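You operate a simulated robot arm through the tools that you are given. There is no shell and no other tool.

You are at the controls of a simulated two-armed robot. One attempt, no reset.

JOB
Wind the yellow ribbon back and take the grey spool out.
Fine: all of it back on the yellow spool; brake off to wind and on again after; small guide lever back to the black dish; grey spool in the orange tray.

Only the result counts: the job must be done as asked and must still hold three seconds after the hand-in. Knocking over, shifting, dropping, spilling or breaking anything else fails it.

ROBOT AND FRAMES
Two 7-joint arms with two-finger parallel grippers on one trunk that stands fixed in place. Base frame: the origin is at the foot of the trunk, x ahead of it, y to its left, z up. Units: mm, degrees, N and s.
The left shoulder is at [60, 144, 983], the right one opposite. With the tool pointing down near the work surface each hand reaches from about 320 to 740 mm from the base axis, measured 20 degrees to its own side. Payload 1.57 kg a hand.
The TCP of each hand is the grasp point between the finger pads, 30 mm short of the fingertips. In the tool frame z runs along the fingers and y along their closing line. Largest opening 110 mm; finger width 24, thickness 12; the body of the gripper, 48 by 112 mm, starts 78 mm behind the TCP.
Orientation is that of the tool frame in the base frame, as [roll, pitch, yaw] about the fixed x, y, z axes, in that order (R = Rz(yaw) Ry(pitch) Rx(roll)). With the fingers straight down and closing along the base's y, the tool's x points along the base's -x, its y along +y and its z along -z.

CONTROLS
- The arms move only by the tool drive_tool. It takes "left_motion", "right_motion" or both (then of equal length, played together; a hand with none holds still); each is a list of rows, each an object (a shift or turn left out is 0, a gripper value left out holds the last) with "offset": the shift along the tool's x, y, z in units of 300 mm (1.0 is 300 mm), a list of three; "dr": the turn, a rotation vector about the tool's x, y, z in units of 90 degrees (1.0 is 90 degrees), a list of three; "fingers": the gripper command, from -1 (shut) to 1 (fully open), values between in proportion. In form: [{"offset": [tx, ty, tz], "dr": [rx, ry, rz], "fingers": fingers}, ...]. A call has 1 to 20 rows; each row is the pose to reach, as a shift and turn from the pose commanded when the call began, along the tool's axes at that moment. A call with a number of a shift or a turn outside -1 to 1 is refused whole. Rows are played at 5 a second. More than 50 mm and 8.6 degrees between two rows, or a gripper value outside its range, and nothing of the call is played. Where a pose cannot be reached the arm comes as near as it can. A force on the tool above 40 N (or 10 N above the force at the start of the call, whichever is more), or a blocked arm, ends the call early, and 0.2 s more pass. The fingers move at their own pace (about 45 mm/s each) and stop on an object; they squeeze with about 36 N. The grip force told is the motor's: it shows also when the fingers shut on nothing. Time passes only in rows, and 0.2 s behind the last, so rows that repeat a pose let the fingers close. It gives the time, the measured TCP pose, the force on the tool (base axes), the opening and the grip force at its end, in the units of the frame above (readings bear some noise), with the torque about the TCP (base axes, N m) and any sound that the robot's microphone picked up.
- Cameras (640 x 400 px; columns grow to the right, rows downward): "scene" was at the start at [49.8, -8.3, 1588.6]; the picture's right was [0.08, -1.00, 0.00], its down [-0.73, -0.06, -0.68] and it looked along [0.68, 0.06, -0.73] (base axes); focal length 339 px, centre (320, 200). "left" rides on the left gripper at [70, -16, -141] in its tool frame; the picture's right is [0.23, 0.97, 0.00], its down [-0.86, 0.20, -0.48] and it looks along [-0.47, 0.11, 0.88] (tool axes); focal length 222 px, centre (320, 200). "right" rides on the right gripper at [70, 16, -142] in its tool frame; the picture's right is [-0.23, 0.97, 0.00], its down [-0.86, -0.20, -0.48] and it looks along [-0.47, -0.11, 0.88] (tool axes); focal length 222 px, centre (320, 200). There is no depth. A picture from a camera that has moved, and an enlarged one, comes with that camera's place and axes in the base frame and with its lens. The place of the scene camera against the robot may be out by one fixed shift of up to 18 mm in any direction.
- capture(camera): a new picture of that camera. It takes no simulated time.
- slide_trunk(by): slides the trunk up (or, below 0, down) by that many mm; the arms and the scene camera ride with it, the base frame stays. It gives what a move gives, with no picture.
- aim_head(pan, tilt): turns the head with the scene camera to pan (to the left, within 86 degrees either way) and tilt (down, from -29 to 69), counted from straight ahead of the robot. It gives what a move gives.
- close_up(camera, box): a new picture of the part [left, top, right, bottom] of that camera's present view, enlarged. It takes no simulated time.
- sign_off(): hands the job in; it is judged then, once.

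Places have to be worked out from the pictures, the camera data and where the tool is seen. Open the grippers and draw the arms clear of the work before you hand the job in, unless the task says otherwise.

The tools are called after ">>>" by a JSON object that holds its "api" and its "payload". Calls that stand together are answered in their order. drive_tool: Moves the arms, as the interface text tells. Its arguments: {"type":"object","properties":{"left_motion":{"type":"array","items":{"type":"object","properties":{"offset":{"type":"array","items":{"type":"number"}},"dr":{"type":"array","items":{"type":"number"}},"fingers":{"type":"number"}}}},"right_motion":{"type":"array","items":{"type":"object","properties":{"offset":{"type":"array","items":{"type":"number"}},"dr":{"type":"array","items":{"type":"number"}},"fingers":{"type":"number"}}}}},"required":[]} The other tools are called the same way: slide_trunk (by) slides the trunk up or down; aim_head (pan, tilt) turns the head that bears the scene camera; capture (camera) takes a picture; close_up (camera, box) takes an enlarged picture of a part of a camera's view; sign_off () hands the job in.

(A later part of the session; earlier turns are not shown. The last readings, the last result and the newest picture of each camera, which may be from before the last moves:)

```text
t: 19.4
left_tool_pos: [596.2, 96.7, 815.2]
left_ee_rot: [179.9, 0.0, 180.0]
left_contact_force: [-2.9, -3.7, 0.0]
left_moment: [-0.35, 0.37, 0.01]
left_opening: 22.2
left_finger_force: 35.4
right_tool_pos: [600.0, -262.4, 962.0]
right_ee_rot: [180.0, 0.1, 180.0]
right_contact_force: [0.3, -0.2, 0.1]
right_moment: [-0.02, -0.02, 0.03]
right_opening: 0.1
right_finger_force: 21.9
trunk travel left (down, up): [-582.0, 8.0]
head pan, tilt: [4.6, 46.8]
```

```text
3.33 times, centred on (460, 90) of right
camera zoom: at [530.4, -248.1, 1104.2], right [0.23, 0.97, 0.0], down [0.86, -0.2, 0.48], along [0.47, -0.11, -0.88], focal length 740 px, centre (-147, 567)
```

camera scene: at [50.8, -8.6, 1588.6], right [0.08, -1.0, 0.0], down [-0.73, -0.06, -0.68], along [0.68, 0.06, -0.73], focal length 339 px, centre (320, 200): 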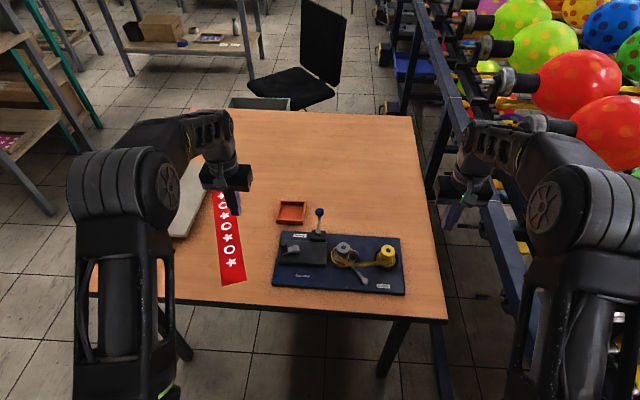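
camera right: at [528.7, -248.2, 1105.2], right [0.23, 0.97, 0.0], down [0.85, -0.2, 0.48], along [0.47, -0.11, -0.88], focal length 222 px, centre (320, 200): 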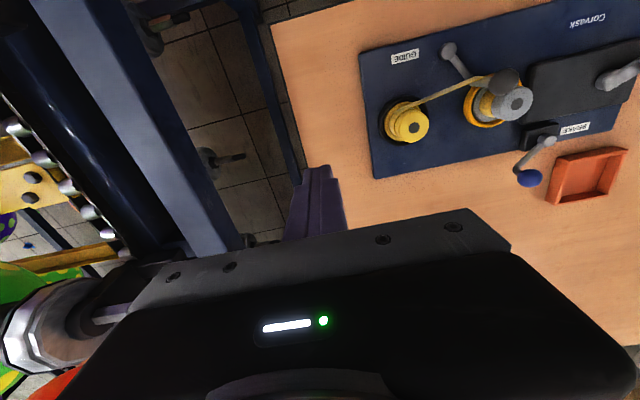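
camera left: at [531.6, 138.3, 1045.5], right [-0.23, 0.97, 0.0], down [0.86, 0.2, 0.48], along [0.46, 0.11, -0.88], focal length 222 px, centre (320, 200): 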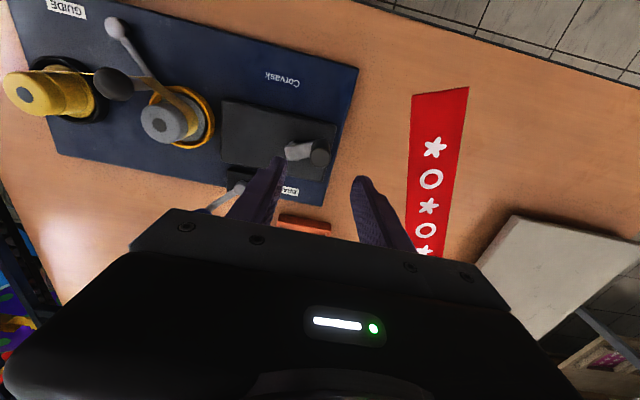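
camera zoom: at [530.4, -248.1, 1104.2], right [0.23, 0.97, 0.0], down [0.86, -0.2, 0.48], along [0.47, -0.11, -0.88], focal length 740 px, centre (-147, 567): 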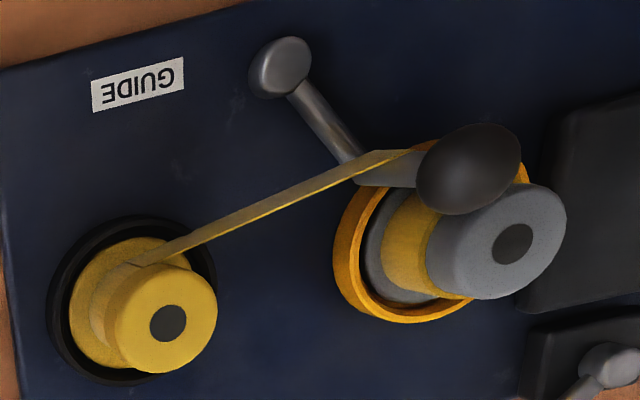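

Forces are only a few newtons, slightly outward, so the true radius is a bit larger. I continue another 90° with C=(616, 125), r=35.5.

>>> {"api": "drive_tool", "payload": {"left_motion": [{"offset": [-0.0073, -0.0107, 0]}, {"offset": [-0.0267, -0.0177, 0]}, {"offset": [-0.047, -0.0213, 0]}, {"offset": [-0.0677, -0.0213, 0]}, {"offset": [-0.088, -0.0177, 0]}, {"offset": [-0.1073, -0.0107, 0]}, {"offset": [-0.1253, -0.0003, 0]}, {"offset": [-0.141, 0.013, 0]}, {"offset": [-0.1543, 0.0287, 0]}, {"offset": [-0.1543, 0.0287, 0]}]}}

>>> {"api": "close_up", "payload": {"camera": "scene", "box": [250, 180, 410, 300]}}

>>> {"api": "close_up", "payload": {"camera": "right", "box": [370, 30, 550, 150]}}

```text
t: 21.6
left_tool_pos: [641.0, 107.1, 815.0]
left_ee_rot: [-180.0, -0.3, 180.0]
left_contact_force: [-19.2, 12.8, 0.8]
left_moment: [-0.01, 0.75, 0.0]
left_opening: 21.7
left_finger_force: 34.9
right_tool_pos: [596.4, -262.3, 964.7]
right_ee_rot: [180.0, 0.0, -179.9]
right_contact_force: [-0.1, -0.5, 0.7]
right_moment: [0.0, 0.01, 0.04]
right_opening: 0.0
right_finger_force: 21.5
trunk travel left (down, up): [-582.0, 8.0]
head pan, tilt: [4.6, 46.8]
```

```text
3.33 times, centred on (330, 240) of scene
camera zoom: at [48.1, -7.0, 1588.7], right [0.08, -1.0, 0.0], down [-0.73, -0.06, -0.68], along [0.68, 0.05, -0.73], focal length 1129 px, centre (287, 67)
```

zoom: 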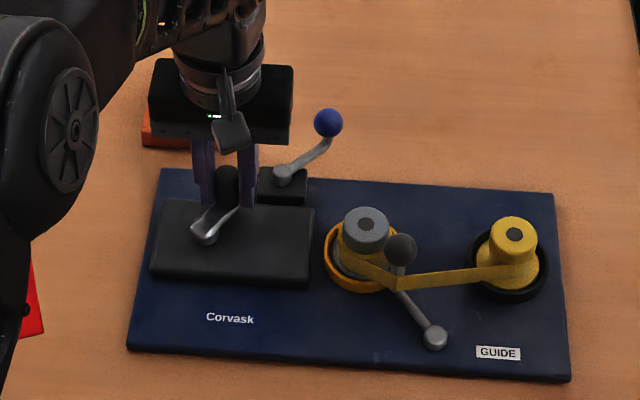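

```text
3.33 times, centred on (460, 90) of right
camera zoom: at [527.5, -247.0, 1106.0], right [0.23, 0.97, 0.0], down [0.85, -0.2, 0.48], along [0.47, -0.11, -0.88], focal length 740 px, centre (-147, 567)
```

zoom: 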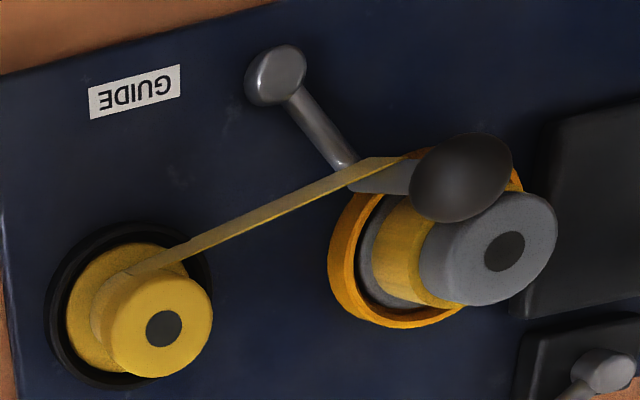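

Fitting the four measured points gives the hub at (613.3, 124.8) with r = 32.85 mm. The grey spool may be getting thicker, which would mean the wrong direction, so I compare the same zooms carefully.

>>> {"api": "close_up", "payload": {"camera": "scene", "box": [325, 230, 405, 280]}}

>>> {"api": "close_up", "payload": {"camera": "left", "box": [0, 0, 200, 180]}}

```text
8.00 times, centred on (365, 255) of scene
camera zoom: at [48.1, -7.0, 1588.7], right [0.08, -1.0, 0.0], down [-0.73, -0.06, -0.68], along [0.68, 0.05, -0.73], focal length 2709 px, centre (-40, -240)
```

zoom: 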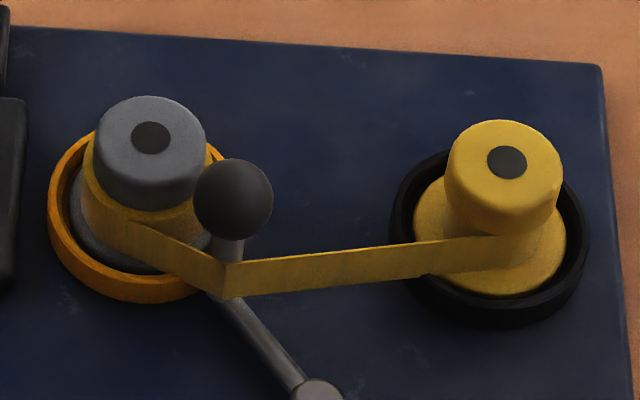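

```text
2.22 times, centred on (100, 90) of left
camera zoom: at [572.5, 91.7, 956.5], right [-0.23, 0.97, 0.0], down [0.86, 0.2, 0.47], along [0.46, 0.11, -0.88], focal length 494 px, centre (809, 444)
```

zoom: 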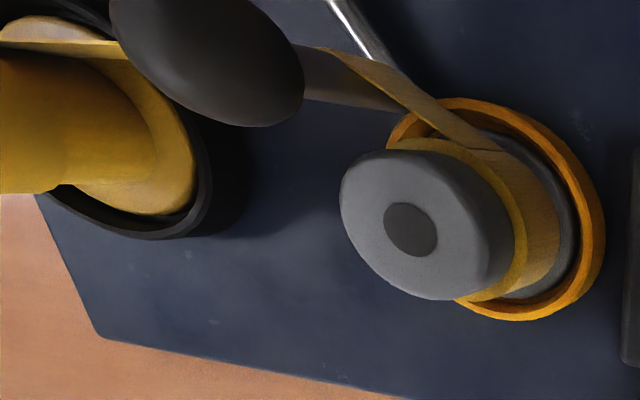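

The grey spool's winding is clearly thicker, so counter-clockwise is the wrong way. I reverse clockwise on the fitted circle, about 216° first, which passes the starting angle.

>>> {"api": "drive_tool", "payload": {"left_motion": [{"offset": [0.0363, -0.0173, 0]}, {"offset": [0.066, -0.0347, 0]}, {"offset": [0.0993, -0.042, 0]}, {"offset": [0.1333, -0.039, 0]}, {"offset": [0.165, -0.0253, 0]}, {"offset": [0.1903, -0.0023, 0]}, {"offset": [0.208, 0.027, 0]}, {"offset": [0.2153, 0.0603, 0]}, {"offset": [0.212, 0.0947, 0]}, {"offset": [0.1983, 0.126, 0]}, {"offset": [0.1757, 0.1517, 0]}, {"offset": [0.146, 0.169, 0]}, {"offset": [0.146, 0.169, 0]}]}}

>>> {"api": "close_up", "payload": {"camera": "scene", "box": [325, 230, 405, 280]}}

>>> {"api": "close_up", "payload": {"camera": "right", "box": [370, 30, 550, 150]}}

```text
t: 24.4
left_tool_pos: [600.1, 153.6, 814.9]
left_ee_rot: [-179.9, 0.1, 180.0]
left_contact_force: [10.4, -21.0, 0.6]
left_moment: [-0.02, -0.08, 0.01]
left_opening: 22.0
left_finger_force: 35.2
right_tool_pos: [598.3, -264.3, 961.8]
right_ee_rot: [180.0, 0.0, -180.0]
right_contact_force: [0.8, 0.8, -0.6]
right_moment: [-0.05, 0.0, 0.01]
right_opening: 0.1
right_finger_force: 21.6
trunk travel left (down, up): [-582.0, 8.0]
head pan, tilt: [4.6, 46.8]
```

```text
8.00 times, centred on (365, 255) of scene
camera zoom: at [51.5, -11.2, 1588.5], right [0.08, -1.0, 0.0], down [-0.73, -0.06, -0.68], along [0.68, 0.06, -0.73], focal length 2709 px, centre (-40, -240)
```

zoom: 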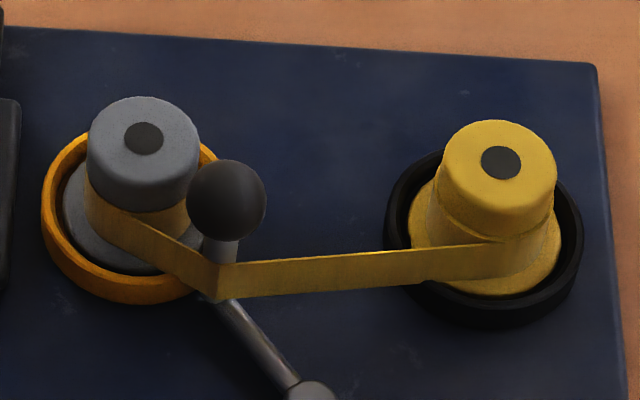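

```text
3.33 times, centred on (460, 90) of right
camera zoom: at [529.7, -250.2, 1104.2], right [0.23, 0.97, 0.0], down [0.86, -0.2, 0.48], along [0.47, -0.11, -0.88], focal length 740 px, centre (-147, 567)
```

zoom: 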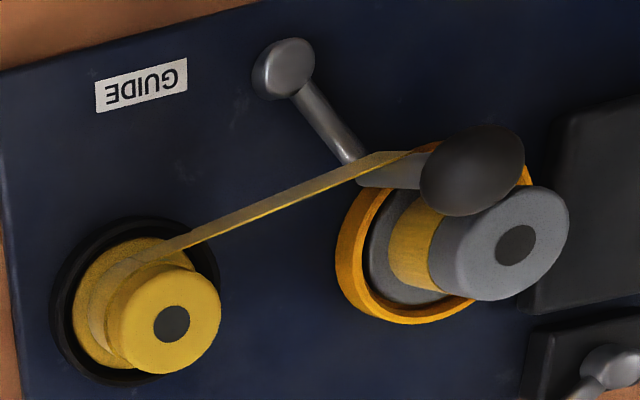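

Clockwise unwinds grey and winds yellow; grey is back to its starting thickness. I refine the circle to C=(613.4, 124.2), r=32 and continue clockwise half a turn.

>>> {"api": "drive_tool", "payload": {"left_motion": [{"offset": [-0.0287, 0.0023, 0]}, {"offset": [-0.062, 0.0007, 0]}, {"offset": [-0.0933, -0.011, 0]}, {"offset": [-0.1193, -0.032, 0]}, {"offset": [-0.1377, -0.0597, 0]}, {"offset": [-0.1463, -0.092, 0]}, {"offset": [-0.1447, -0.1253, 0]}, {"offset": [-0.133, -0.1567, 0]}, {"offset": [-0.112, -0.1827, 0]}, {"offset": [-0.0843, -0.201, 0]}, {"offset": [-0.0843, -0.201, 0]}]}}

>>> {"api": "close_up", "payload": {"camera": "scene", "box": [325, 230, 405, 280]}}

>>> {"api": "close_up", "payload": {"camera": "right", "box": [370, 30, 550, 150]}}

```text
t: 26.8
left_tool_pos: [624.5, 95.1, 815.7]
left_ee_rot: [-179.9, -0.1, 180.0]
left_contact_force: [2.9, -12.7, 1.8]
left_moment: [-0.08, 0.03, -0.01]
left_opening: 22.3
left_finger_force: 34.7
right_tool_pos: [598.0, -262.8, 963.3]
right_ee_rot: [179.9, 0.0, 179.9]
right_contact_force: [0.5, -0.2, 0.1]
right_moment: [0.01, 0.01, 0.0]
right_opening: 0.1
right_finger_force: 21.4
trunk travel left (down, up): [-582.0, 8.0]
head pan, tilt: [4.6, 46.8]
```

```text
8.00 times, centred on (365, 255) of scene
camera zoom: at [50.0, -10.1, 1588.6], right [0.08, -1.0, 0.0], down [-0.73, -0.06, -0.68], along [0.68, 0.06, -0.73], focal length 2709 px, centre (-40, -240)
```

zoom: 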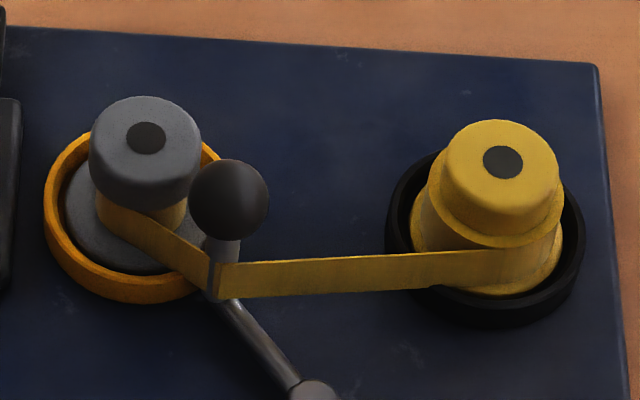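

```text
3.33 times, centred on (460, 90) of right
camera zoom: at [528.8, -249.2, 1104.8], right [0.23, 0.97, 0.0], down [0.85, -0.2, 0.48], along [0.47, -0.11, -0.88], focal length 740 px, centre (-147, 567)
```

zoom: 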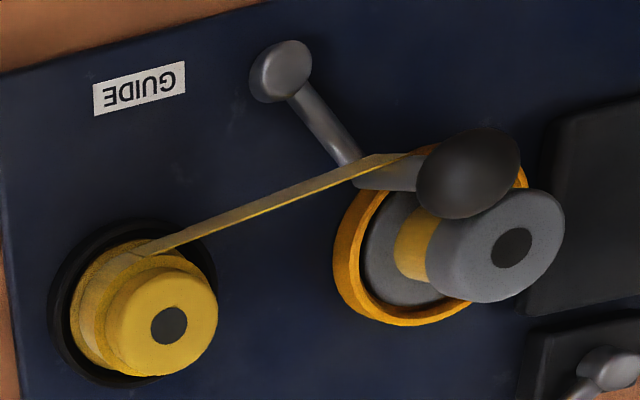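

Clear progress: grey is thinner and yellow thicker. I continue clockwise another half turn and check again.

>>> {"api": "drive_tool", "payload": {"left_motion": [{"offset": [0.0377, -0.0087, 0]}, {"offset": [0.0713, -0.0057, 0]}, {"offset": [0.1023, 0.0073, 0]}, {"offset": [0.1277, 0.0293, 0]}, {"offset": [0.145, 0.0583, 0]}, {"offset": [0.1527, 0.091, 0]}, {"offset": [0.1497, 0.1247, 0]}, {"offset": [0.1367, 0.1557, 0]}, {"offset": [0.1147, 0.181, 0]}, {"offset": [0.0857, 0.1983, 0]}, {"offset": [0.0857, 0.1983, 0]}]}}

>>> {"api": "close_up", "payload": {"camera": "scene", "box": [325, 230, 405, 280]}}

>>> {"api": "close_up", "payload": {"camera": "right", "box": [370, 30, 550, 150]}}

```text
t: 29.2
left_tool_pos: [601.4, 153.2, 816.6]
left_ee_rot: [-179.9, -0.1, -180.0]
left_contact_force: [5.6, -16.4, 4.5]
left_moment: [-0.09, 0.99, -0.03]
left_opening: 22.2
left_finger_force: 35.2
right_tool_pos: [598.0, -264.4, 962.9]
right_ee_rot: [179.9, 0.0, 179.9]
right_contact_force: [0.2, 0.6, 0.0]
right_moment: [-0.01, -0.01, -0.01]
right_opening: 0.0
right_finger_force: 21.4
trunk travel left (down, up): [-582.0, 8.0]
head pan, tilt: [4.6, 46.8]
```

```text
8.00 times, centred on (365, 255) of scene
camera zoom: at [50.4, -10.6, 1588.7], right [0.08, -1.0, 0.0], down [-0.73, -0.06, -0.68], along [0.68, 0.06, -0.73], focal length 2709 px, centre (-40, -240)
```

zoom: 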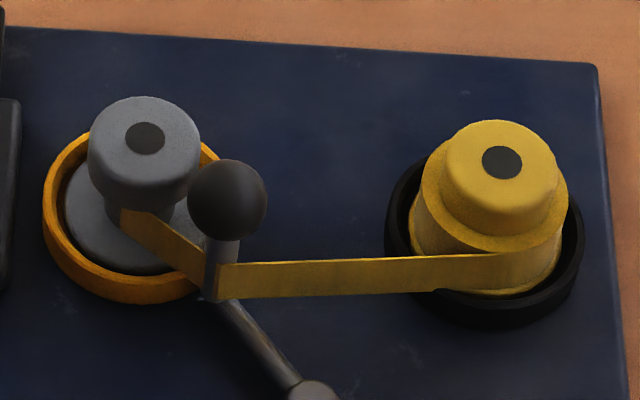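

```text
3.33 times, centred on (460, 90) of right
camera zoom: at [528.9, -249.7, 1104.8], right [0.23, 0.97, 0.0], down [0.85, -0.2, 0.48], along [0.47, -0.11, -0.88], focal length 740 px, centre (-147, 567)
```

zoom: 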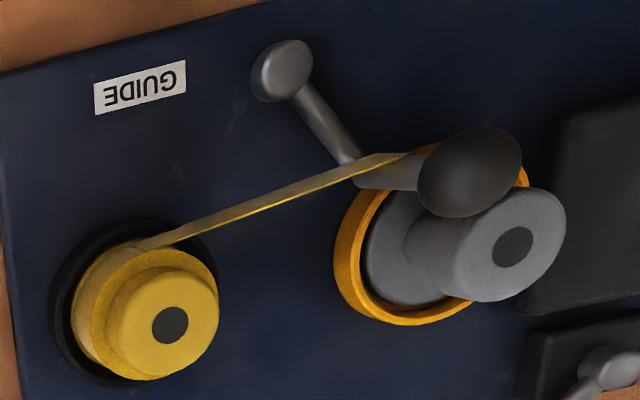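

Grey is nearly bare, with only the span still attached. I continue clockwise in a smaller step of about 54° and look.

>>> {"api": "drive_tool", "payload": {"left_motion": [{"offset": [-0.033, 0.005, 0]}, {"offset": [-0.066, 0.0023, 0]}, {"offset": [-0.0967, -0.0107, 0]}, {"offset": [-0.0967, -0.0107, 0]}]}}

>>> {"api": "close_up", "payload": {"camera": "scene", "box": [325, 230, 405, 280]}}

>>> {"api": "close_up", "payload": {"camera": "right", "box": [370, 30, 550, 150]}}

```text
t: 30.2
left_tool_pos: [628.0, 157.2, 815.1]
left_ee_rot: [179.8, -0.4, -179.9]
left_contact_force: [-22.4, 1.2, 0.0]
left_moment: [-0.64, 0.88, 0.01]
left_opening: 22.4
left_finger_force: 34.9
right_tool_pos: [596.6, -262.9, 964.7]
right_ee_rot: [180.0, 0.1, 180.0]
right_contact_force: [0.1, 0.7, -0.2]
right_moment: [0.02, -0.01, 0.0]
right_opening: 0.0
right_finger_force: 21.3
trunk travel left (down, up): [-582.0, 8.0]
head pan, tilt: [4.6, 46.8]
```

```text
8.00 times, centred on (365, 255) of scene
camera zoom: at [47.2, -7.7, 1588.6], right [0.08, -1.0, 0.0], down [-0.73, -0.06, -0.69], along [0.68, 0.06, -0.73], focal length 2709 px, centre (-40, -240)
```

zoom: 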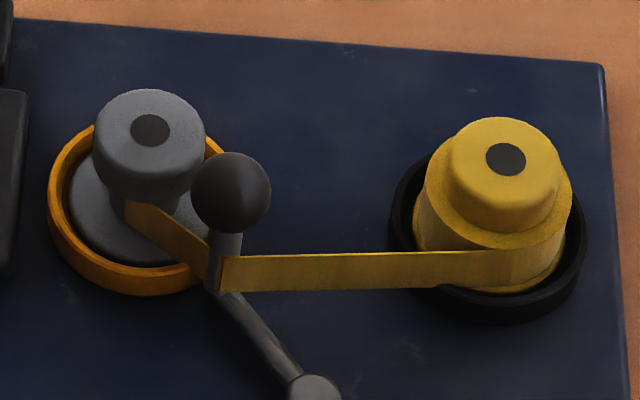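

```text
3.33 times, centred on (460, 90) of right
camera zoom: at [527.3, -247.9, 1106.0], right [0.23, 0.97, 0.0], down [0.85, -0.2, 0.48], along [0.47, -0.11, -0.88], focal length 740 px, centre (-147, 567)
```

zoom: 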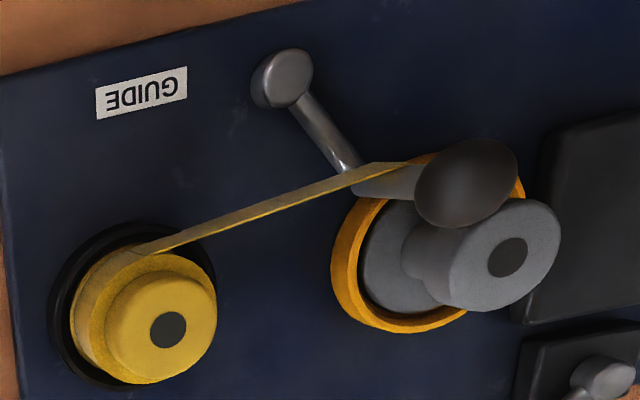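

The measured position is off the circle and there is 22 N against -x. The crank may have hit its end stop with the handle sliding in the grip, so I look with the left camera.

>>> {"api": "close_up", "payload": {"camera": "left", "box": [210, 60, 430, 240]}}

>>> {"api": "close_up", "payload": {"camera": "scene", "box": [260, 190, 420, 300]}}

>>> {"api": "close_up", "payload": {"camera": "right", "box": [520, 0, 640, 130]}}

```text
2.22 times, centred on (320, 150) of left
camera zoom: at [558.3, 141.0, 956.7], right [-0.23, 0.97, 0.01], down [0.86, 0.2, 0.47], along [0.46, 0.11, -0.88], focal length 494 px, centre (320, 311)
```

zoom: 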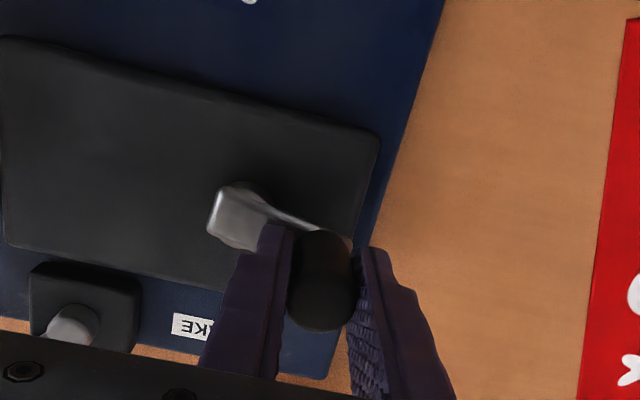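

```text
3.64 times, centred on (340, 245) of scene
camera zoom: at [47.2, -7.7, 1588.6], right [0.08, -1.0, 0.0], down [-0.73, -0.06, -0.69], along [0.68, 0.06, -0.73], focal length 1231 px, centre (247, 36)
```

zoom: 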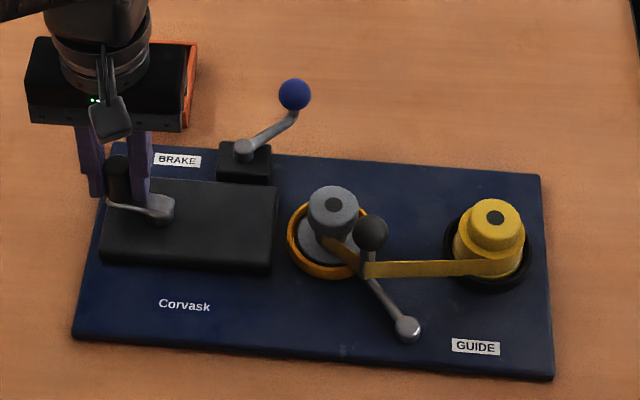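

```text
3.08 times, centred on (580, 65) of right
camera zoom: at [527.3, -247.9, 1106.0], right [0.23, 0.97, 0.0], down [0.85, -0.2, 0.48], along [0.47, -0.11, -0.88], focal length 684 px, centre (-480, 615)
```

zoom: 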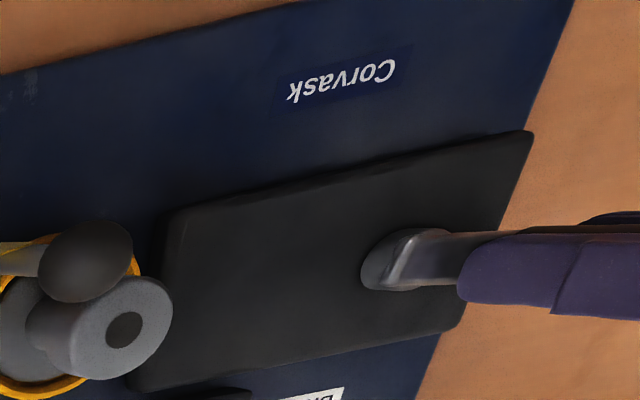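

The board itself appears to have been dragged: its left end is roughly 7–8 mm toward +x while the crank resisted. The crank has probably reached its end stop with the ribbon fully wound. I ease the load off by moving back 4 mm and re-measure.

>>> {"api": "drive_tool", "payload": {"left_motion": [{"offset": [0.007, 0.0, 0]}, {"offset": [0.013, 0.0, 0]}, {"offset": [0.013, 0.0, 0]}]}}

>>> {"api": "close_up", "payload": {"camera": "scene", "box": [260, 190, 420, 300]}}

```text
t: 31.0
left_tool_pos: [626.9, 156.5, 814.7]
left_ee_rot: [179.9, 0.2, -180.0]
left_contact_force: [-4.6, 14.4, -0.2]
left_moment: [0.01, 0.14, -0.01]
left_opening: 22.4
left_finger_force: 34.8
right_tool_pos: [598.7, -260.5, 964.9]
right_ee_rot: [-180.0, 0.0, -179.9]
right_contact_force: [-0.8, 0.2, 0.4]
right_moment: [0.02, -0.02, 0.01]
right_opening: 0.0
right_finger_force: 21.2
trunk travel left (down, up): [-582.0, 8.0]
head pan, tilt: [4.6, 46.8]
```

```text
3.64 times, centred on (340, 245) of scene
camera zoom: at [51.1, -6.2, 1588.4], right [0.08, -1.0, 0.0], down [-0.73, -0.06, -0.68], along [0.68, 0.05, -0.73], focal length 1231 px, centre (247, 36)
```

zoom: 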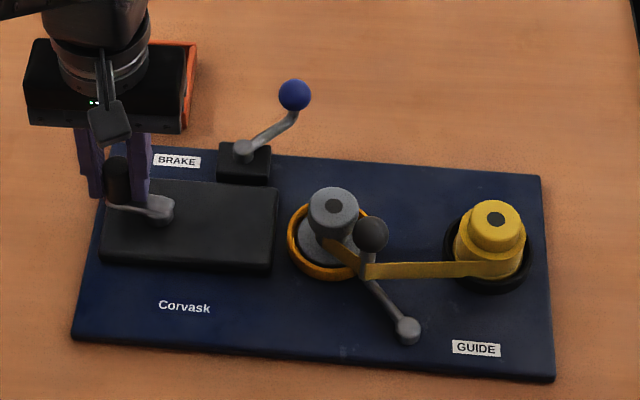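

The residual force is now +14 N in y, meaning my commanded y is about 4–5 mm too low for the shifted hub. I relax that first.

>>> {"api": "drive_tool", "payload": {"left_motion": [{"offset": [0.003, 0.01, 0]}, {"offset": [0.003, 0.015, 0]}, {"offset": [0.003, 0.015, 0]}]}}

```text
t: 31.8
left_tool_pos: [625.0, 157.4, 815.5]
left_ee_rot: [-179.9, 0.2, -180.0]
left_contact_force: [0.7, 6.0, 0.2]
left_moment: [0.34, -1.07, 0.0]
left_opening: 21.9
left_finger_force: 34.7
right_tool_pos: [599.9, -262.3, 963.4]
right_ee_rot: [179.9, 0.0, 180.0]
right_contact_force: [0.9, -0.6, -0.2]
right_moment: [0.0, 0.02, 0.02]
right_opening: 0.0
right_finger_force: 21.5
trunk travel left (down, up): [-582.0, 8.0]
head pan, tilt: [4.6, 46.8]
```

Load is now small. I test gently clockwise by 3 mm to see whether the crank is against a hard stop.

>>> {"api": "drive_tool", "payload": {"left_motion": [{"offset": [-0.004, 0.002, 0]}, {"offset": [-0.007, 0.002, 0]}, {"offset": [-0.01, 0.002, 0]}, {"offset": [-0.01, 0.002, 0]}]}}

```text
t: 32.8
left_tool_pos: [626.8, 157.7, 814.9]
left_ee_rot: [-179.9, 0.0, 180.0]
left_contact_force: [-2.0, 2.0, 0.3]
left_moment: [0.07, -0.57, 0.0]
left_opening: 21.8
left_finger_force: 34.5
right_tool_pos: [597.2, -261.6, 963.9]
right_ee_rot: [179.9, -0.1, -179.9]
right_contact_force: [-1.1, -0.1, 1.1]
right_moment: [-0.01, 0.02, -0.02]
right_opening: 0.1
right_finger_force: 20.9
trunk travel left (down, up): [-582.0, 8.0]
head pan, tilt: [4.6, 46.8]
```

The crank moved 2 mm with only 2 N. I nudge another 3 mm to find where the resistance sets in.

>>> {"api": "drive_tool", "payload": {"left_motion": [{"offset": [-0.004, 0.0, 0]}, {"offset": [-0.007, 0.0, 0]}, {"offset": [-0.01, 0.0, 0]}, {"offset": [-0.01, 0.0, 0]}]}}

>>> {"api": "close_up", "payload": {"camera": "scene", "box": [260, 190, 420, 300]}}

```text
t: 33.8
left_tool_pos: [627.3, 157.5, 814.5]
left_ee_rot: [180.0, -0.3, 180.0]
left_contact_force: [-16.6, -5.6, -0.2]
left_moment: [-0.04, -0.01, 0.0]
left_opening: 21.8
left_finger_force: 34.7
right_tool_pos: [596.2, -263.3, 965.3]
right_ee_rot: [180.0, 0.1, -179.9]
right_contact_force: [0.1, -0.2, -0.4]
right_moment: [-0.02, -0.02, 0.02]
right_opening: 0.0
right_finger_force: 21.4
trunk travel left (down, up): [-582.0, 8.0]
head pan, tilt: [4.6, 46.8]
```

```text
3.64 times, centred on (340, 245) of scene
camera zoom: at [48.3, -8.9, 1588.6], right [0.08, -1.0, 0.0], down [-0.73, -0.06, -0.68], along [0.68, 0.06, -0.73], focal length 1231 px, centre (247, 36)
```

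zoom: 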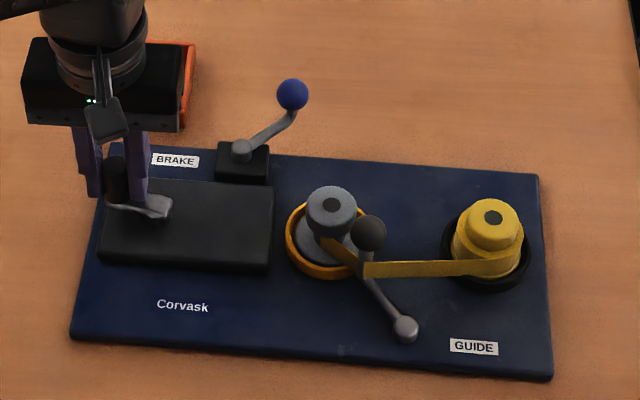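

It's a hard stop: 3 mm commanded gave 0.5 mm and 17 N, so the ribbon is wound to its end. I back off the load, release the handle gently and lift clear.

>>> {"api": "drive_tool", "payload": {"left_motion": [{"offset": [0.008, 0.002, 0]}, {"offset": [0.008, 0.002, 0]}, {"offset": [0.008, 0.002, 0], "fingers": -0.3}, {"offset": [0.008, 0.002, 0], "fingers": -0.1}, {"offset": [0.008, 0.002, 0], "fingers": -0.1}, {"offset": [0.008, 0.002, -0.1], "fingers": -0.1}, {"offset": [0.008, 0.002, -0.25], "fingers": -0.1}, {"offset": [0.008, 0.002, -0.4], "fingers": -0.1}]}}

>>> {"api": "capture", "payload": {"camera": "scene"}}

>>> {"api": "close_up", "payload": {"camera": "scene", "box": [260, 190, 420, 300]}}

>>> {"api": "capture", "payload": {"camera": "left"}}

>>> {"api": "capture", "payload": {"camera": "right"}}

```text
t: 35.6
left_tool_pos: [629.5, 160.2, 935.0]
left_ee_rot: [-180.0, 0.0, -179.9]
left_contact_force: [-0.1, 0.8, -0.7]
left_moment: [0.0, 0.0, 0.02]
left_opening: 49.7
left_finger_force: 0.1
right_tool_pos: [596.8, -262.9, 963.6]
right_ee_rot: [180.0, 0.1, -179.9]
right_contact_force: [-0.3, 0.2, 0.2]
right_moment: [0.03, -0.03, -0.04]
right_opening: 0.1
right_finger_force: 21.4
trunk travel left (down, up): [-582.0, 8.0]
head pan, tilt: [4.6, 46.8]
```

```text
taken
camera scene: at [49.2, -8.5, 1588.5], right [0.08, -1.0, 0.0], down [-0.73, -0.06, -0.68], along [0.68, 0.06, -0.73], focal length 339 px, centre (320, 200)
```

scene: 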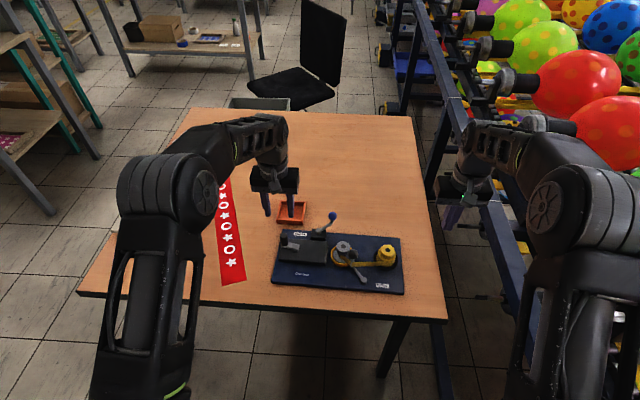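

```text
3.64 times, centred on (340, 245) of scene
camera zoom: at [49.2, -8.5, 1588.5], right [0.08, -1.0, 0.0], down [-0.73, -0.06, -0.68], along [0.68, 0.06, -0.73], focal length 1231 px, centre (247, 36)
```

zoom: 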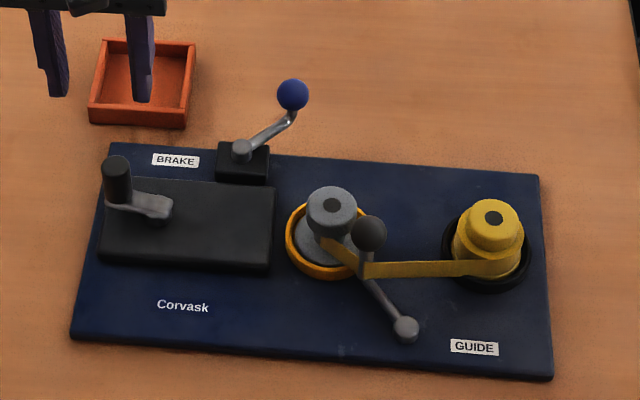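

```text
taken
camera left: at [559.3, 145.4, 1076.9], right [-0.23, 0.97, 0.0], down [0.85, 0.2, 0.48], along [0.47, 0.11, -0.88], focal length 222 px, centre (320, 200)
```

left: 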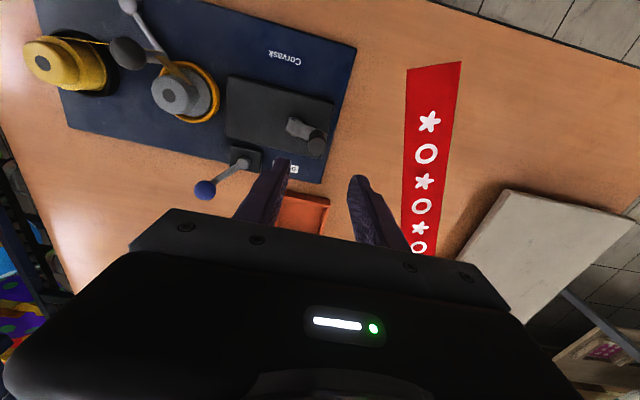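

```text
taken
camera right: at [528.3, -248.0, 1105.3], right [0.23, 0.97, 0.0], down [0.85, -0.2, 0.48], along [0.47, -0.11, -0.88], focal length 222 px, centre (320, 200)
```

right: 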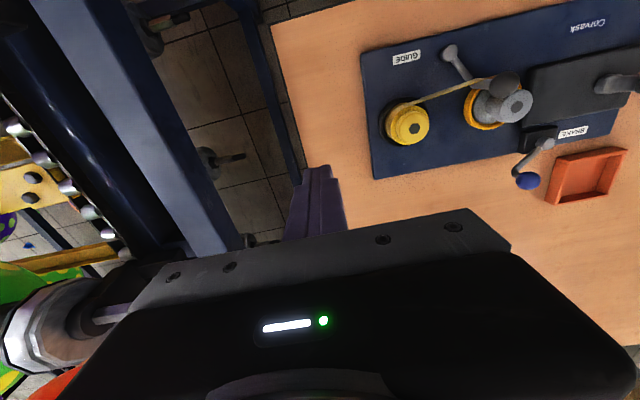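

Compared with the first picture, the board turned about 1.1° and its left end sits about 7 mm too far in +x. I'll nudge it back by pushing the crank box's far face (x≈663, z 748–760) with closed fingertips; first I position behind it.

>>> {"api": "drive_tool", "payload": {"left_motion": [{"offset": [-0.1, -0.005, 0.05], "fingers": -1}, {"offset": [-0.195, -0.0107, 0.12], "fingers": -1}, {"offset": [-0.195, -0.0107, 0.24], "fingers": -1}, {"offset": [-0.195, -0.0107, 0.36], "fingers": -1}, {"offset": [-0.195, -0.0107, 0.36], "fingers": -1}]}}

>>> {"api": "close_up", "payload": {"camera": "left", "box": [200, 80, 440, 230]}}

>>> {"api": "close_up", "payload": {"camera": "right", "box": [500, 0, 640, 220]}}

```text
t: 36.8
left_tool_pos: [685.6, 154.2, 826.4]
left_ee_rot: [180.0, 0.0, -179.8]
left_contact_force: [-0.2, 0.8, 0.1]
left_moment: [0.03, 0.01, 0.03]
left_opening: 0.0
left_finger_force: 21.9
right_tool_pos: [596.2, -262.4, 963.6]
right_ee_rot: [-179.9, 0.1, -179.9]
right_contact_force: [0.3, 0.0, -1.0]
right_moment: [-0.04, -0.03, 0.03]
right_opening: 0.1
right_finger_force: 21.2
trunk travel left (down, up): [-582.0, 8.0]
head pan, tilt: [4.6, 46.8]
```

```text
2.67 times, centred on (320, 155) of left
camera zoom: at [614.9, 139.4, 968.5], right [-0.23, 0.97, 0.0], down [0.85, 0.2, 0.48], along [0.47, 0.11, -0.88], focal length 592 px, centre (320, 320)
```

zoom: 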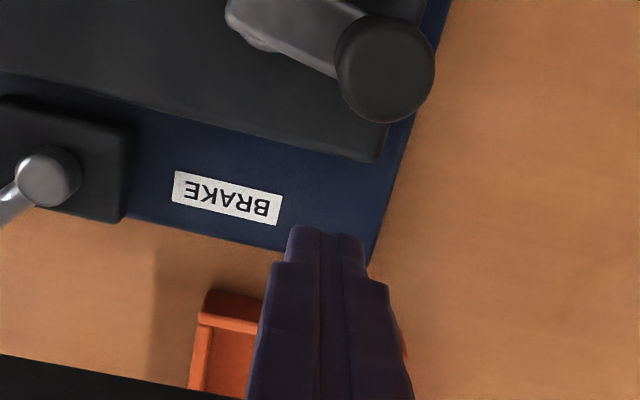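

```text
1.82 times, centred on (570, 110) of right
camera zoom: at [528.5, -247.9, 1105.3], right [0.23, 0.97, 0.0], down [0.85, -0.2, 0.48], along [0.47, -0.11, -0.88], focal length 404 px, centre (-134, 364)
```

zoom: 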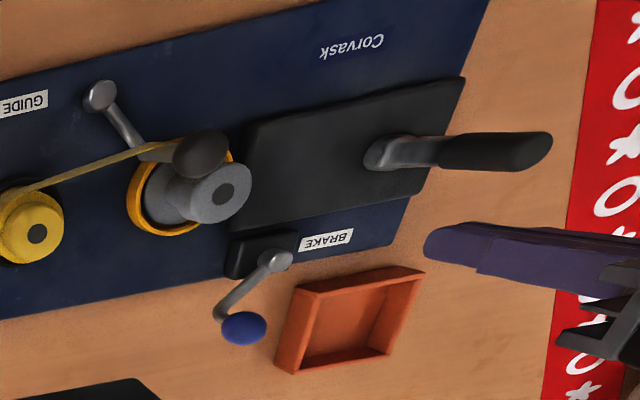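

The box's far face is at x≈658, so contact is expected at TCP x≈670. I descend behind it to z≈784 (fingertips about 5 mm above the board), then advance gently in -x.

>>> {"api": "drive_tool", "payload": {"left_motion": [{"offset": [0, 0.008, 0.07]}, {"offset": [0, 0.008, 0.14]}, {"offset": [0.02, 0.008, 0.14]}, {"offset": [0.035, 0.008, 0.14]}, {"offset": [0.045, 0.008, 0.14]}, {"offset": [0.045, 0.008, 0.14]}]}}

>>> {"api": "close_up", "payload": {"camera": "left", "box": [200, 80, 440, 230]}}

>>> {"api": "close_up", "payload": {"camera": "scene", "box": [260, 190, 420, 300]}}

```text
t: 38.2
left_tool_pos: [673.7, 158.1, 787.5]
left_ee_rot: [-180.0, -0.1, -179.9]
left_contact_force: [-0.4, 0.8, 1.4]
left_moment: [0.01, 0.06, 0.0]
left_opening: 0.0
left_finger_force: 21.2
right_tool_pos: [596.8, -262.7, 962.8]
right_ee_rot: [180.0, 0.0, -179.9]
right_contact_force: [0.8, 0.2, -0.5]
right_moment: [0.0, 0.0, 0.0]
right_opening: 0.0
right_finger_force: 21.2
trunk travel left (down, up): [-582.0, 8.0]
head pan, tilt: [4.6, 46.8]
```

```text
2.67 times, centred on (320, 155) of left
camera zoom: at [603.3, 143.3, 927.6], right [-0.23, 0.97, 0.0], down [0.85, 0.2, 0.48], along [0.47, 0.11, -0.88], focal length 592 px, centre (320, 320)
```

zoom: 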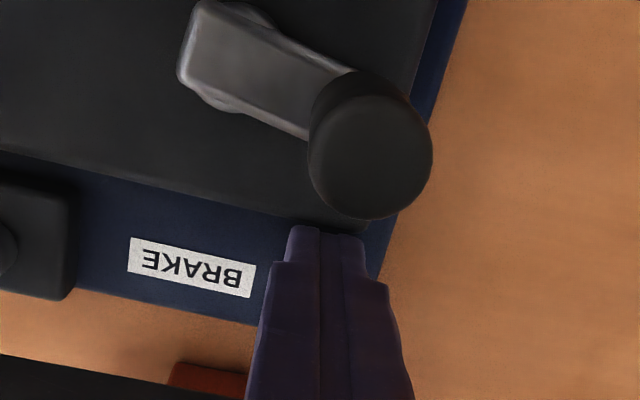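

```text
3.64 times, centred on (340, 245) of scene
camera zoom: at [50.0, -8.4, 1588.5], right [0.08, -1.0, 0.0], down [-0.73, -0.06, -0.68], along [0.68, 0.06, -0.73], focal length 1231 px, centre (247, 36)
```

zoom: 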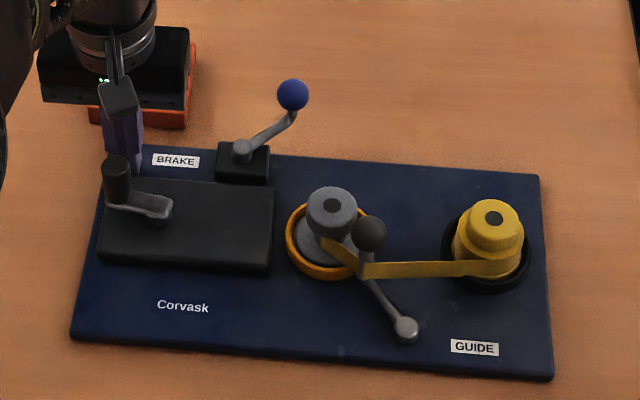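

No contact yet, and the fingertips are at about 757.5, a little high. I lower 5 mm and then advance in small steps toward -x.

>>> {"api": "drive_tool", "payload": {"left_motion": [{"offset": [0, 0, 0.017]}, {"offset": [0.008, 0, 0.017]}, {"offset": [0.015, 0, 0.017]}, {"offset": [0.022, 0, 0.017]}, {"offset": [0.029, 0, 0.017]}, {"offset": [0.029, 0, 0.017]}]}}

>>> {"api": "close_up", "payload": {"camera": "scene", "box": [260, 190, 420, 300]}}

>>> {"api": "close_up", "payload": {"camera": "left", "box": [200, 80, 440, 230]}}

```text
t: 39.6
left_tool_pos: [665.8, 160.3, 781.6]
left_ee_rot: [179.9, 0.2, -179.9]
left_contact_force: [19.6, 1.9, 14.9]
left_moment: [0.05, -0.14, -0.08]
left_opening: 0.0
left_finger_force: 20.8
right_tool_pos: [597.4, -262.0, 964.7]
right_ee_rot: [179.9, 0.1, -179.9]
right_contact_force: [-0.1, 0.7, -0.6]
right_moment: [0.02, -0.02, 0.02]
right_opening: 0.0
right_finger_force: 21.4
trunk travel left (down, up): [-582.0, 8.0]
head pan, tilt: [4.6, 46.8]
```

```text
3.64 times, centred on (340, 245) of scene
camera zoom: at [50.5, -8.5, 1588.7], right [0.08, -1.0, 0.0], down [-0.73, -0.06, -0.68], along [0.68, 0.06, -0.73], focal length 1231 px, centre (247, 36)
```

zoom: 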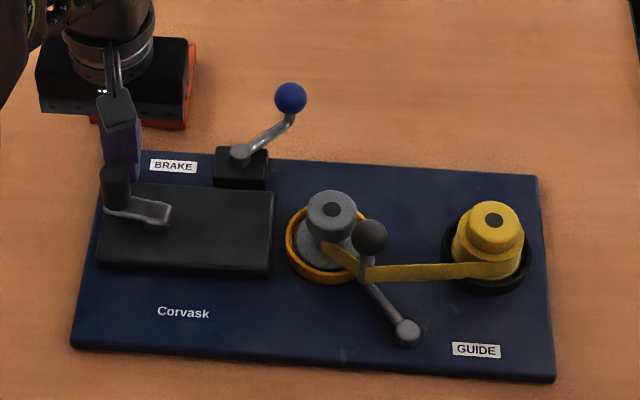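

```text
2.67 times, centred on (320, 155) of left
camera zoom: at [596.4, 143.7, 923.0], right [-0.23, 0.97, 0.0], down [0.85, 0.2, 0.48], along [0.47, 0.11, -0.88], focal length 592 px, centre (320, 320)
```

zoom: 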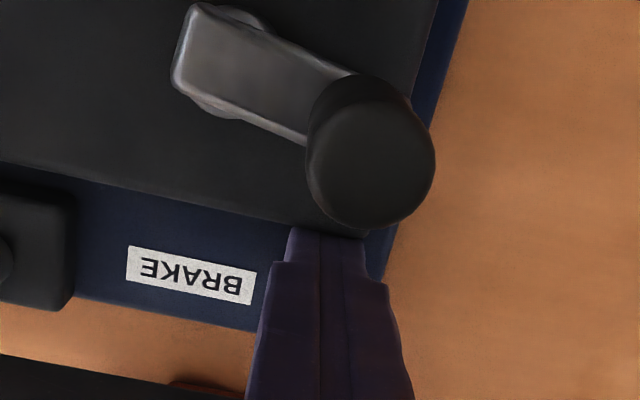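

The board is back within about 1 mm: Corvask at (184, 312) versus (185, 312), and BRAKE at (173, 166) versus (173, 165). I unload, lift, and retreat the left hand upward.

>>> {"api": "drive_tool", "payload": {"left_motion": [{"offset": [-0.006, 0, -0.006]}, {"offset": [-0.02, 0, -0.03]}, {"offset": [-0.04, 0, -0.15]}, {"offset": [-0.04, 0, -0.3]}, {"offset": [-0.04, 0.1, -0.4]}, {"offset": [-0.04, 0.2, -0.45]}, {"offset": [0.06, 0.3, -0.5]}]}}

>>> {"api": "close_up", "payload": {"camera": "scene", "box": [260, 190, 420, 300]}}

>>> {"api": "capture", "payload": {"camera": "right"}}

>>> {"api": "capture", "payload": {"camera": "left"}}

```text
t: 41.2
left_tool_pos: [642.4, 248.9, 930.8]
left_ee_rot: [-179.9, 0.0, -179.9]
left_contact_force: [0.4, 0.5, 0.6]
left_moment: [0.01, -0.03, -0.01]
left_opening: 0.0
left_finger_force: 21.1
right_tool_pos: [596.0, -261.6, 963.8]
right_ee_rot: [180.0, 0.1, -179.9]
right_contact_force: [-0.2, 0.3, 0.1]
right_moment: [-0.03, -0.01, 0.0]
right_opening: 0.0
right_finger_force: 20.9
trunk travel left (down, up): [-582.0, 8.0]
head pan, tilt: [4.6, 46.8]
```

```text
3.64 times, centred on (340, 245) of scene
camera zoom: at [48.3, -7.5, 1588.6], right [0.08, -1.0, 0.0], down [-0.73, -0.06, -0.68], along [0.68, 0.05, -0.73], focal length 1231 px, centre (247, 36)
```

zoom: 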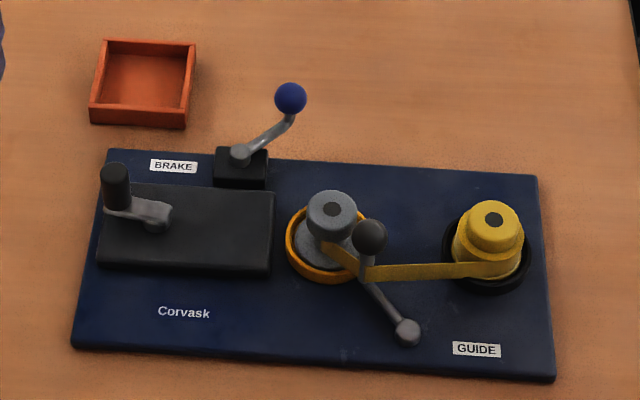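

```text
taken
camera right: at [527.6, -247.4, 1106.0], right [0.23, 0.97, 0.0], down [0.85, -0.2, 0.48], along [0.47, -0.11, -0.88], focal length 222 px, centre (320, 200)
```

right: 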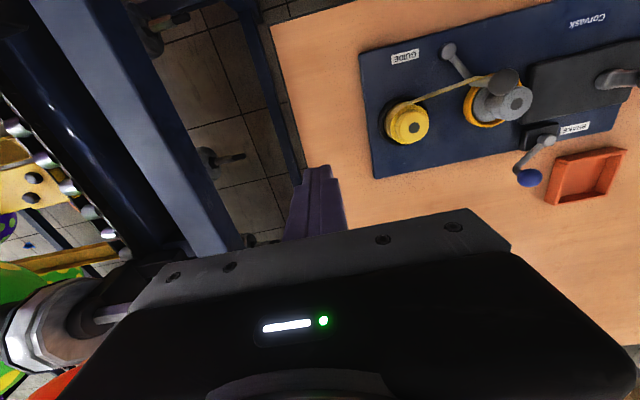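

```text
taken
camera left: at [573.4, 233.8, 1072.4], right [-0.23, 0.97, 0.0], down [0.85, 0.2, 0.48], along [0.47, 0.11, -0.88], focal length 222 px, centre (320, 200)
```

left: 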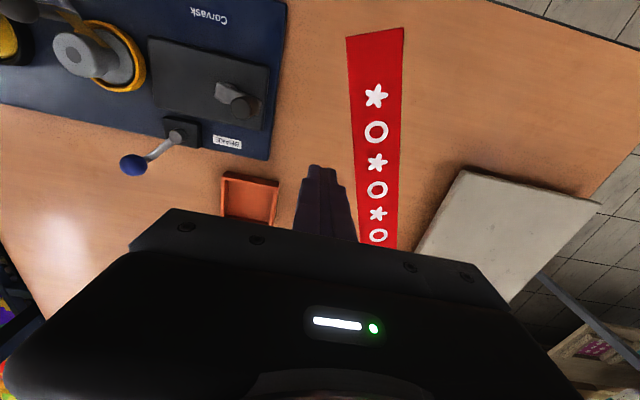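

The board is back in its original place. Now I take the guide lever with the right hand: I move above its knob at (578, -44) with the fingers opened to about 45 mm.

>>> {"api": "drive_tool", "payload": {"right_motion": [{"offset": [0.012, 0.145, 0.03], "fingers": -0.2}, {"offset": [0.025, 0.29, 0.07], "fingers": -0.2}, {"offset": [0.038, 0.435, 0.11], "fingers": -0.2}, {"offset": [0.05, 0.58, 0.15], "fingers": -0.2}, {"offset": [0.063, 0.725, 0.2], "fingers": -0.2}, {"offset": [0.063, 0.725, 0.2], "fingers": -0.2}]}}

>>> {"api": "capture", "payload": {"camera": "right"}}

>>> {"api": "close_up", "payload": {"camera": "right", "box": [200, 60, 440, 230]}}

>>> {"api": "close_up", "payload": {"camera": "scene", "box": [260, 190, 420, 300]}}

```text
t: 42.6
left_tool_pos: [644.6, 248.1, 931.3]
left_ee_rot: [-180.0, 0.0, 180.0]
left_contact_force: [0.6, -0.1, 0.3]
left_moment: [-0.01, 0.01, 0.01]
left_opening: 0.2
left_finger_force: 21.0
right_tool_pos: [580.4, -49.1, 903.6]
right_ee_rot: [-180.0, 0.2, -180.0]
right_contact_force: [-0.2, 0.2, 0.1]
right_moment: [0.02, 0.01, 0.0]
right_opening: 43.9
right_finger_force: 0.0
trunk travel left (down, up): [-582.0, 8.0]
head pan, tilt: [4.6, 46.8]
```

```text
taken
camera right: at [510.7, -35.1, 1045.7], right [0.23, 0.97, 0.0], down [0.85, -0.2, 0.48], along [0.47, -0.11, -0.88], focal length 222 px, centre (320, 200)
```

right: 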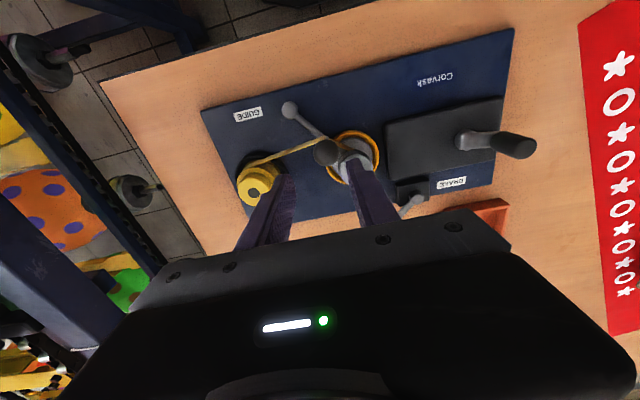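

```text
2.35 times, centred on (320, 145) of right
camera zoom: at [510.7, -35.1, 1045.7], right [0.23, 0.97, 0.0], down [0.85, -0.2, 0.48], along [0.47, -0.11, -0.88], focal length 523 px, centre (320, 329)
```

zoom: 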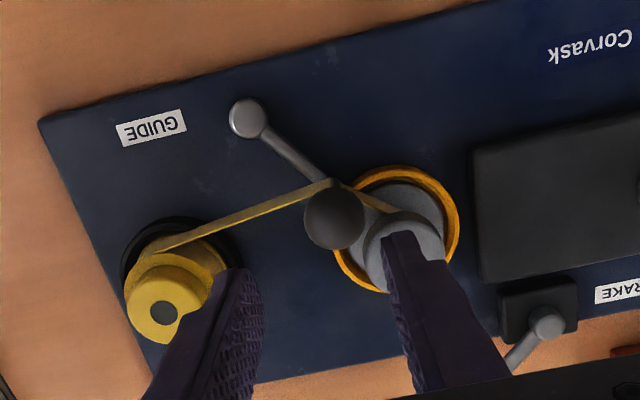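

```text
3.64 times, centred on (340, 245) of scene
camera zoom: at [49.9, -8.9, 1588.6], right [0.08, -1.0, 0.0], down [-0.73, -0.06, -0.68], along [0.68, 0.06, -0.73], focal length 1231 px, centre (247, 36)
```

zoom: 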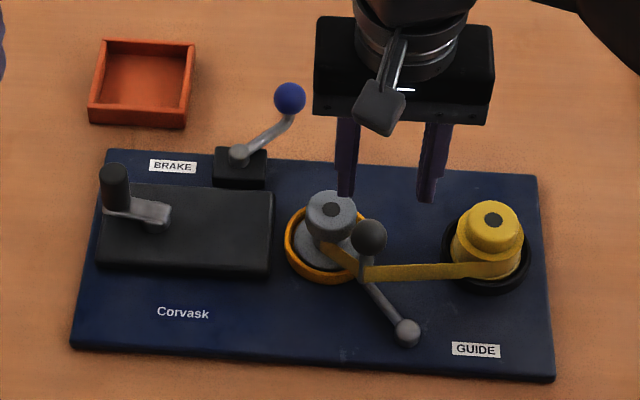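

The knob is confirmed at (578.5, -43.9). I descend so the fingertips reach just below its middle (TCP z≈839, staying above the spool tops) and narrow to a loose cage.

>>> {"api": "drive_tool", "payload": {"right_motion": [{"offset": [0.0063, 0.017, 0.1], "fingers": -0.2}, {"offset": [0.0063, 0.017, 0.213], "fingers": -0.2}, {"offset": [0.0063, 0.017, 0.213], "fingers": -0.43}, {"offset": [0.0063, 0.017, 0.213], "fingers": -0.43}]}}

>>> {"api": "close_up", "payload": {"camera": "right", "box": [200, 60, 440, 230]}}

>>> {"api": "close_up", "payload": {"camera": "scene", "box": [260, 190, 420, 300]}}

```text
t: 43.6
left_tool_pos: [644.7, 248.5, 931.2]
left_ee_rot: [-179.9, 0.0, -179.9]
left_contact_force: [0.2, -0.8, -0.2]
left_moment: [0.05, 0.02, -0.02]
left_opening: 0.0
left_finger_force: 21.2
right_tool_pos: [574.5, -43.3, 840.0]
right_ee_rot: [-180.0, 0.0, -179.9]
right_contact_force: [0.1, 0.0, 0.1]
right_moment: [0.02, 0.0, -0.01]
right_opening: 31.5
right_finger_force: 0.0
trunk travel left (down, up): [-582.0, 8.0]
head pan, tilt: [4.6, 46.8]
```

```text
2.35 times, centred on (320, 145) of right
camera zoom: at [505.6, -28.9, 981.8], right [0.23, 0.97, 0.0], down [0.85, -0.2, 0.48], along [0.47, -0.11, -0.88], focal length 523 px, centre (320, 329)
```

zoom: 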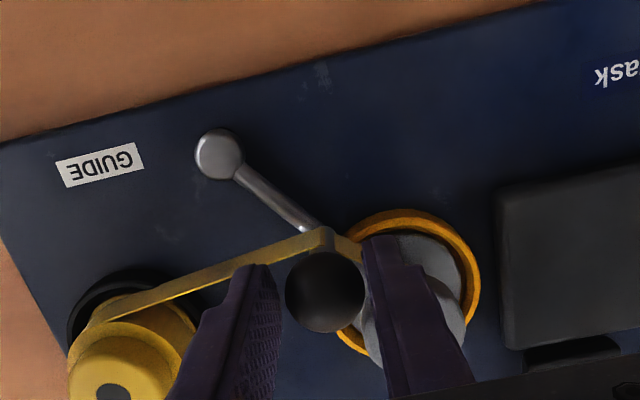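

```text
3.64 times, centred on (340, 245) of scene
camera zoom: at [50.1, -8.3, 1588.5], right [0.08, -1.0, 0.0], down [-0.73, -0.06, -0.68], along [0.68, 0.06, -0.73], focal length 1231 px, centre (247, 36)
```

zoom: 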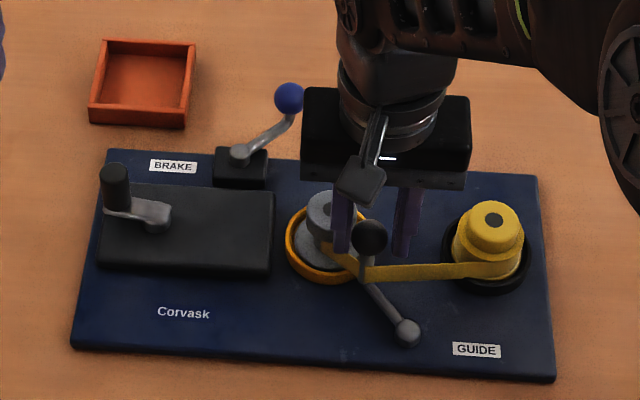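

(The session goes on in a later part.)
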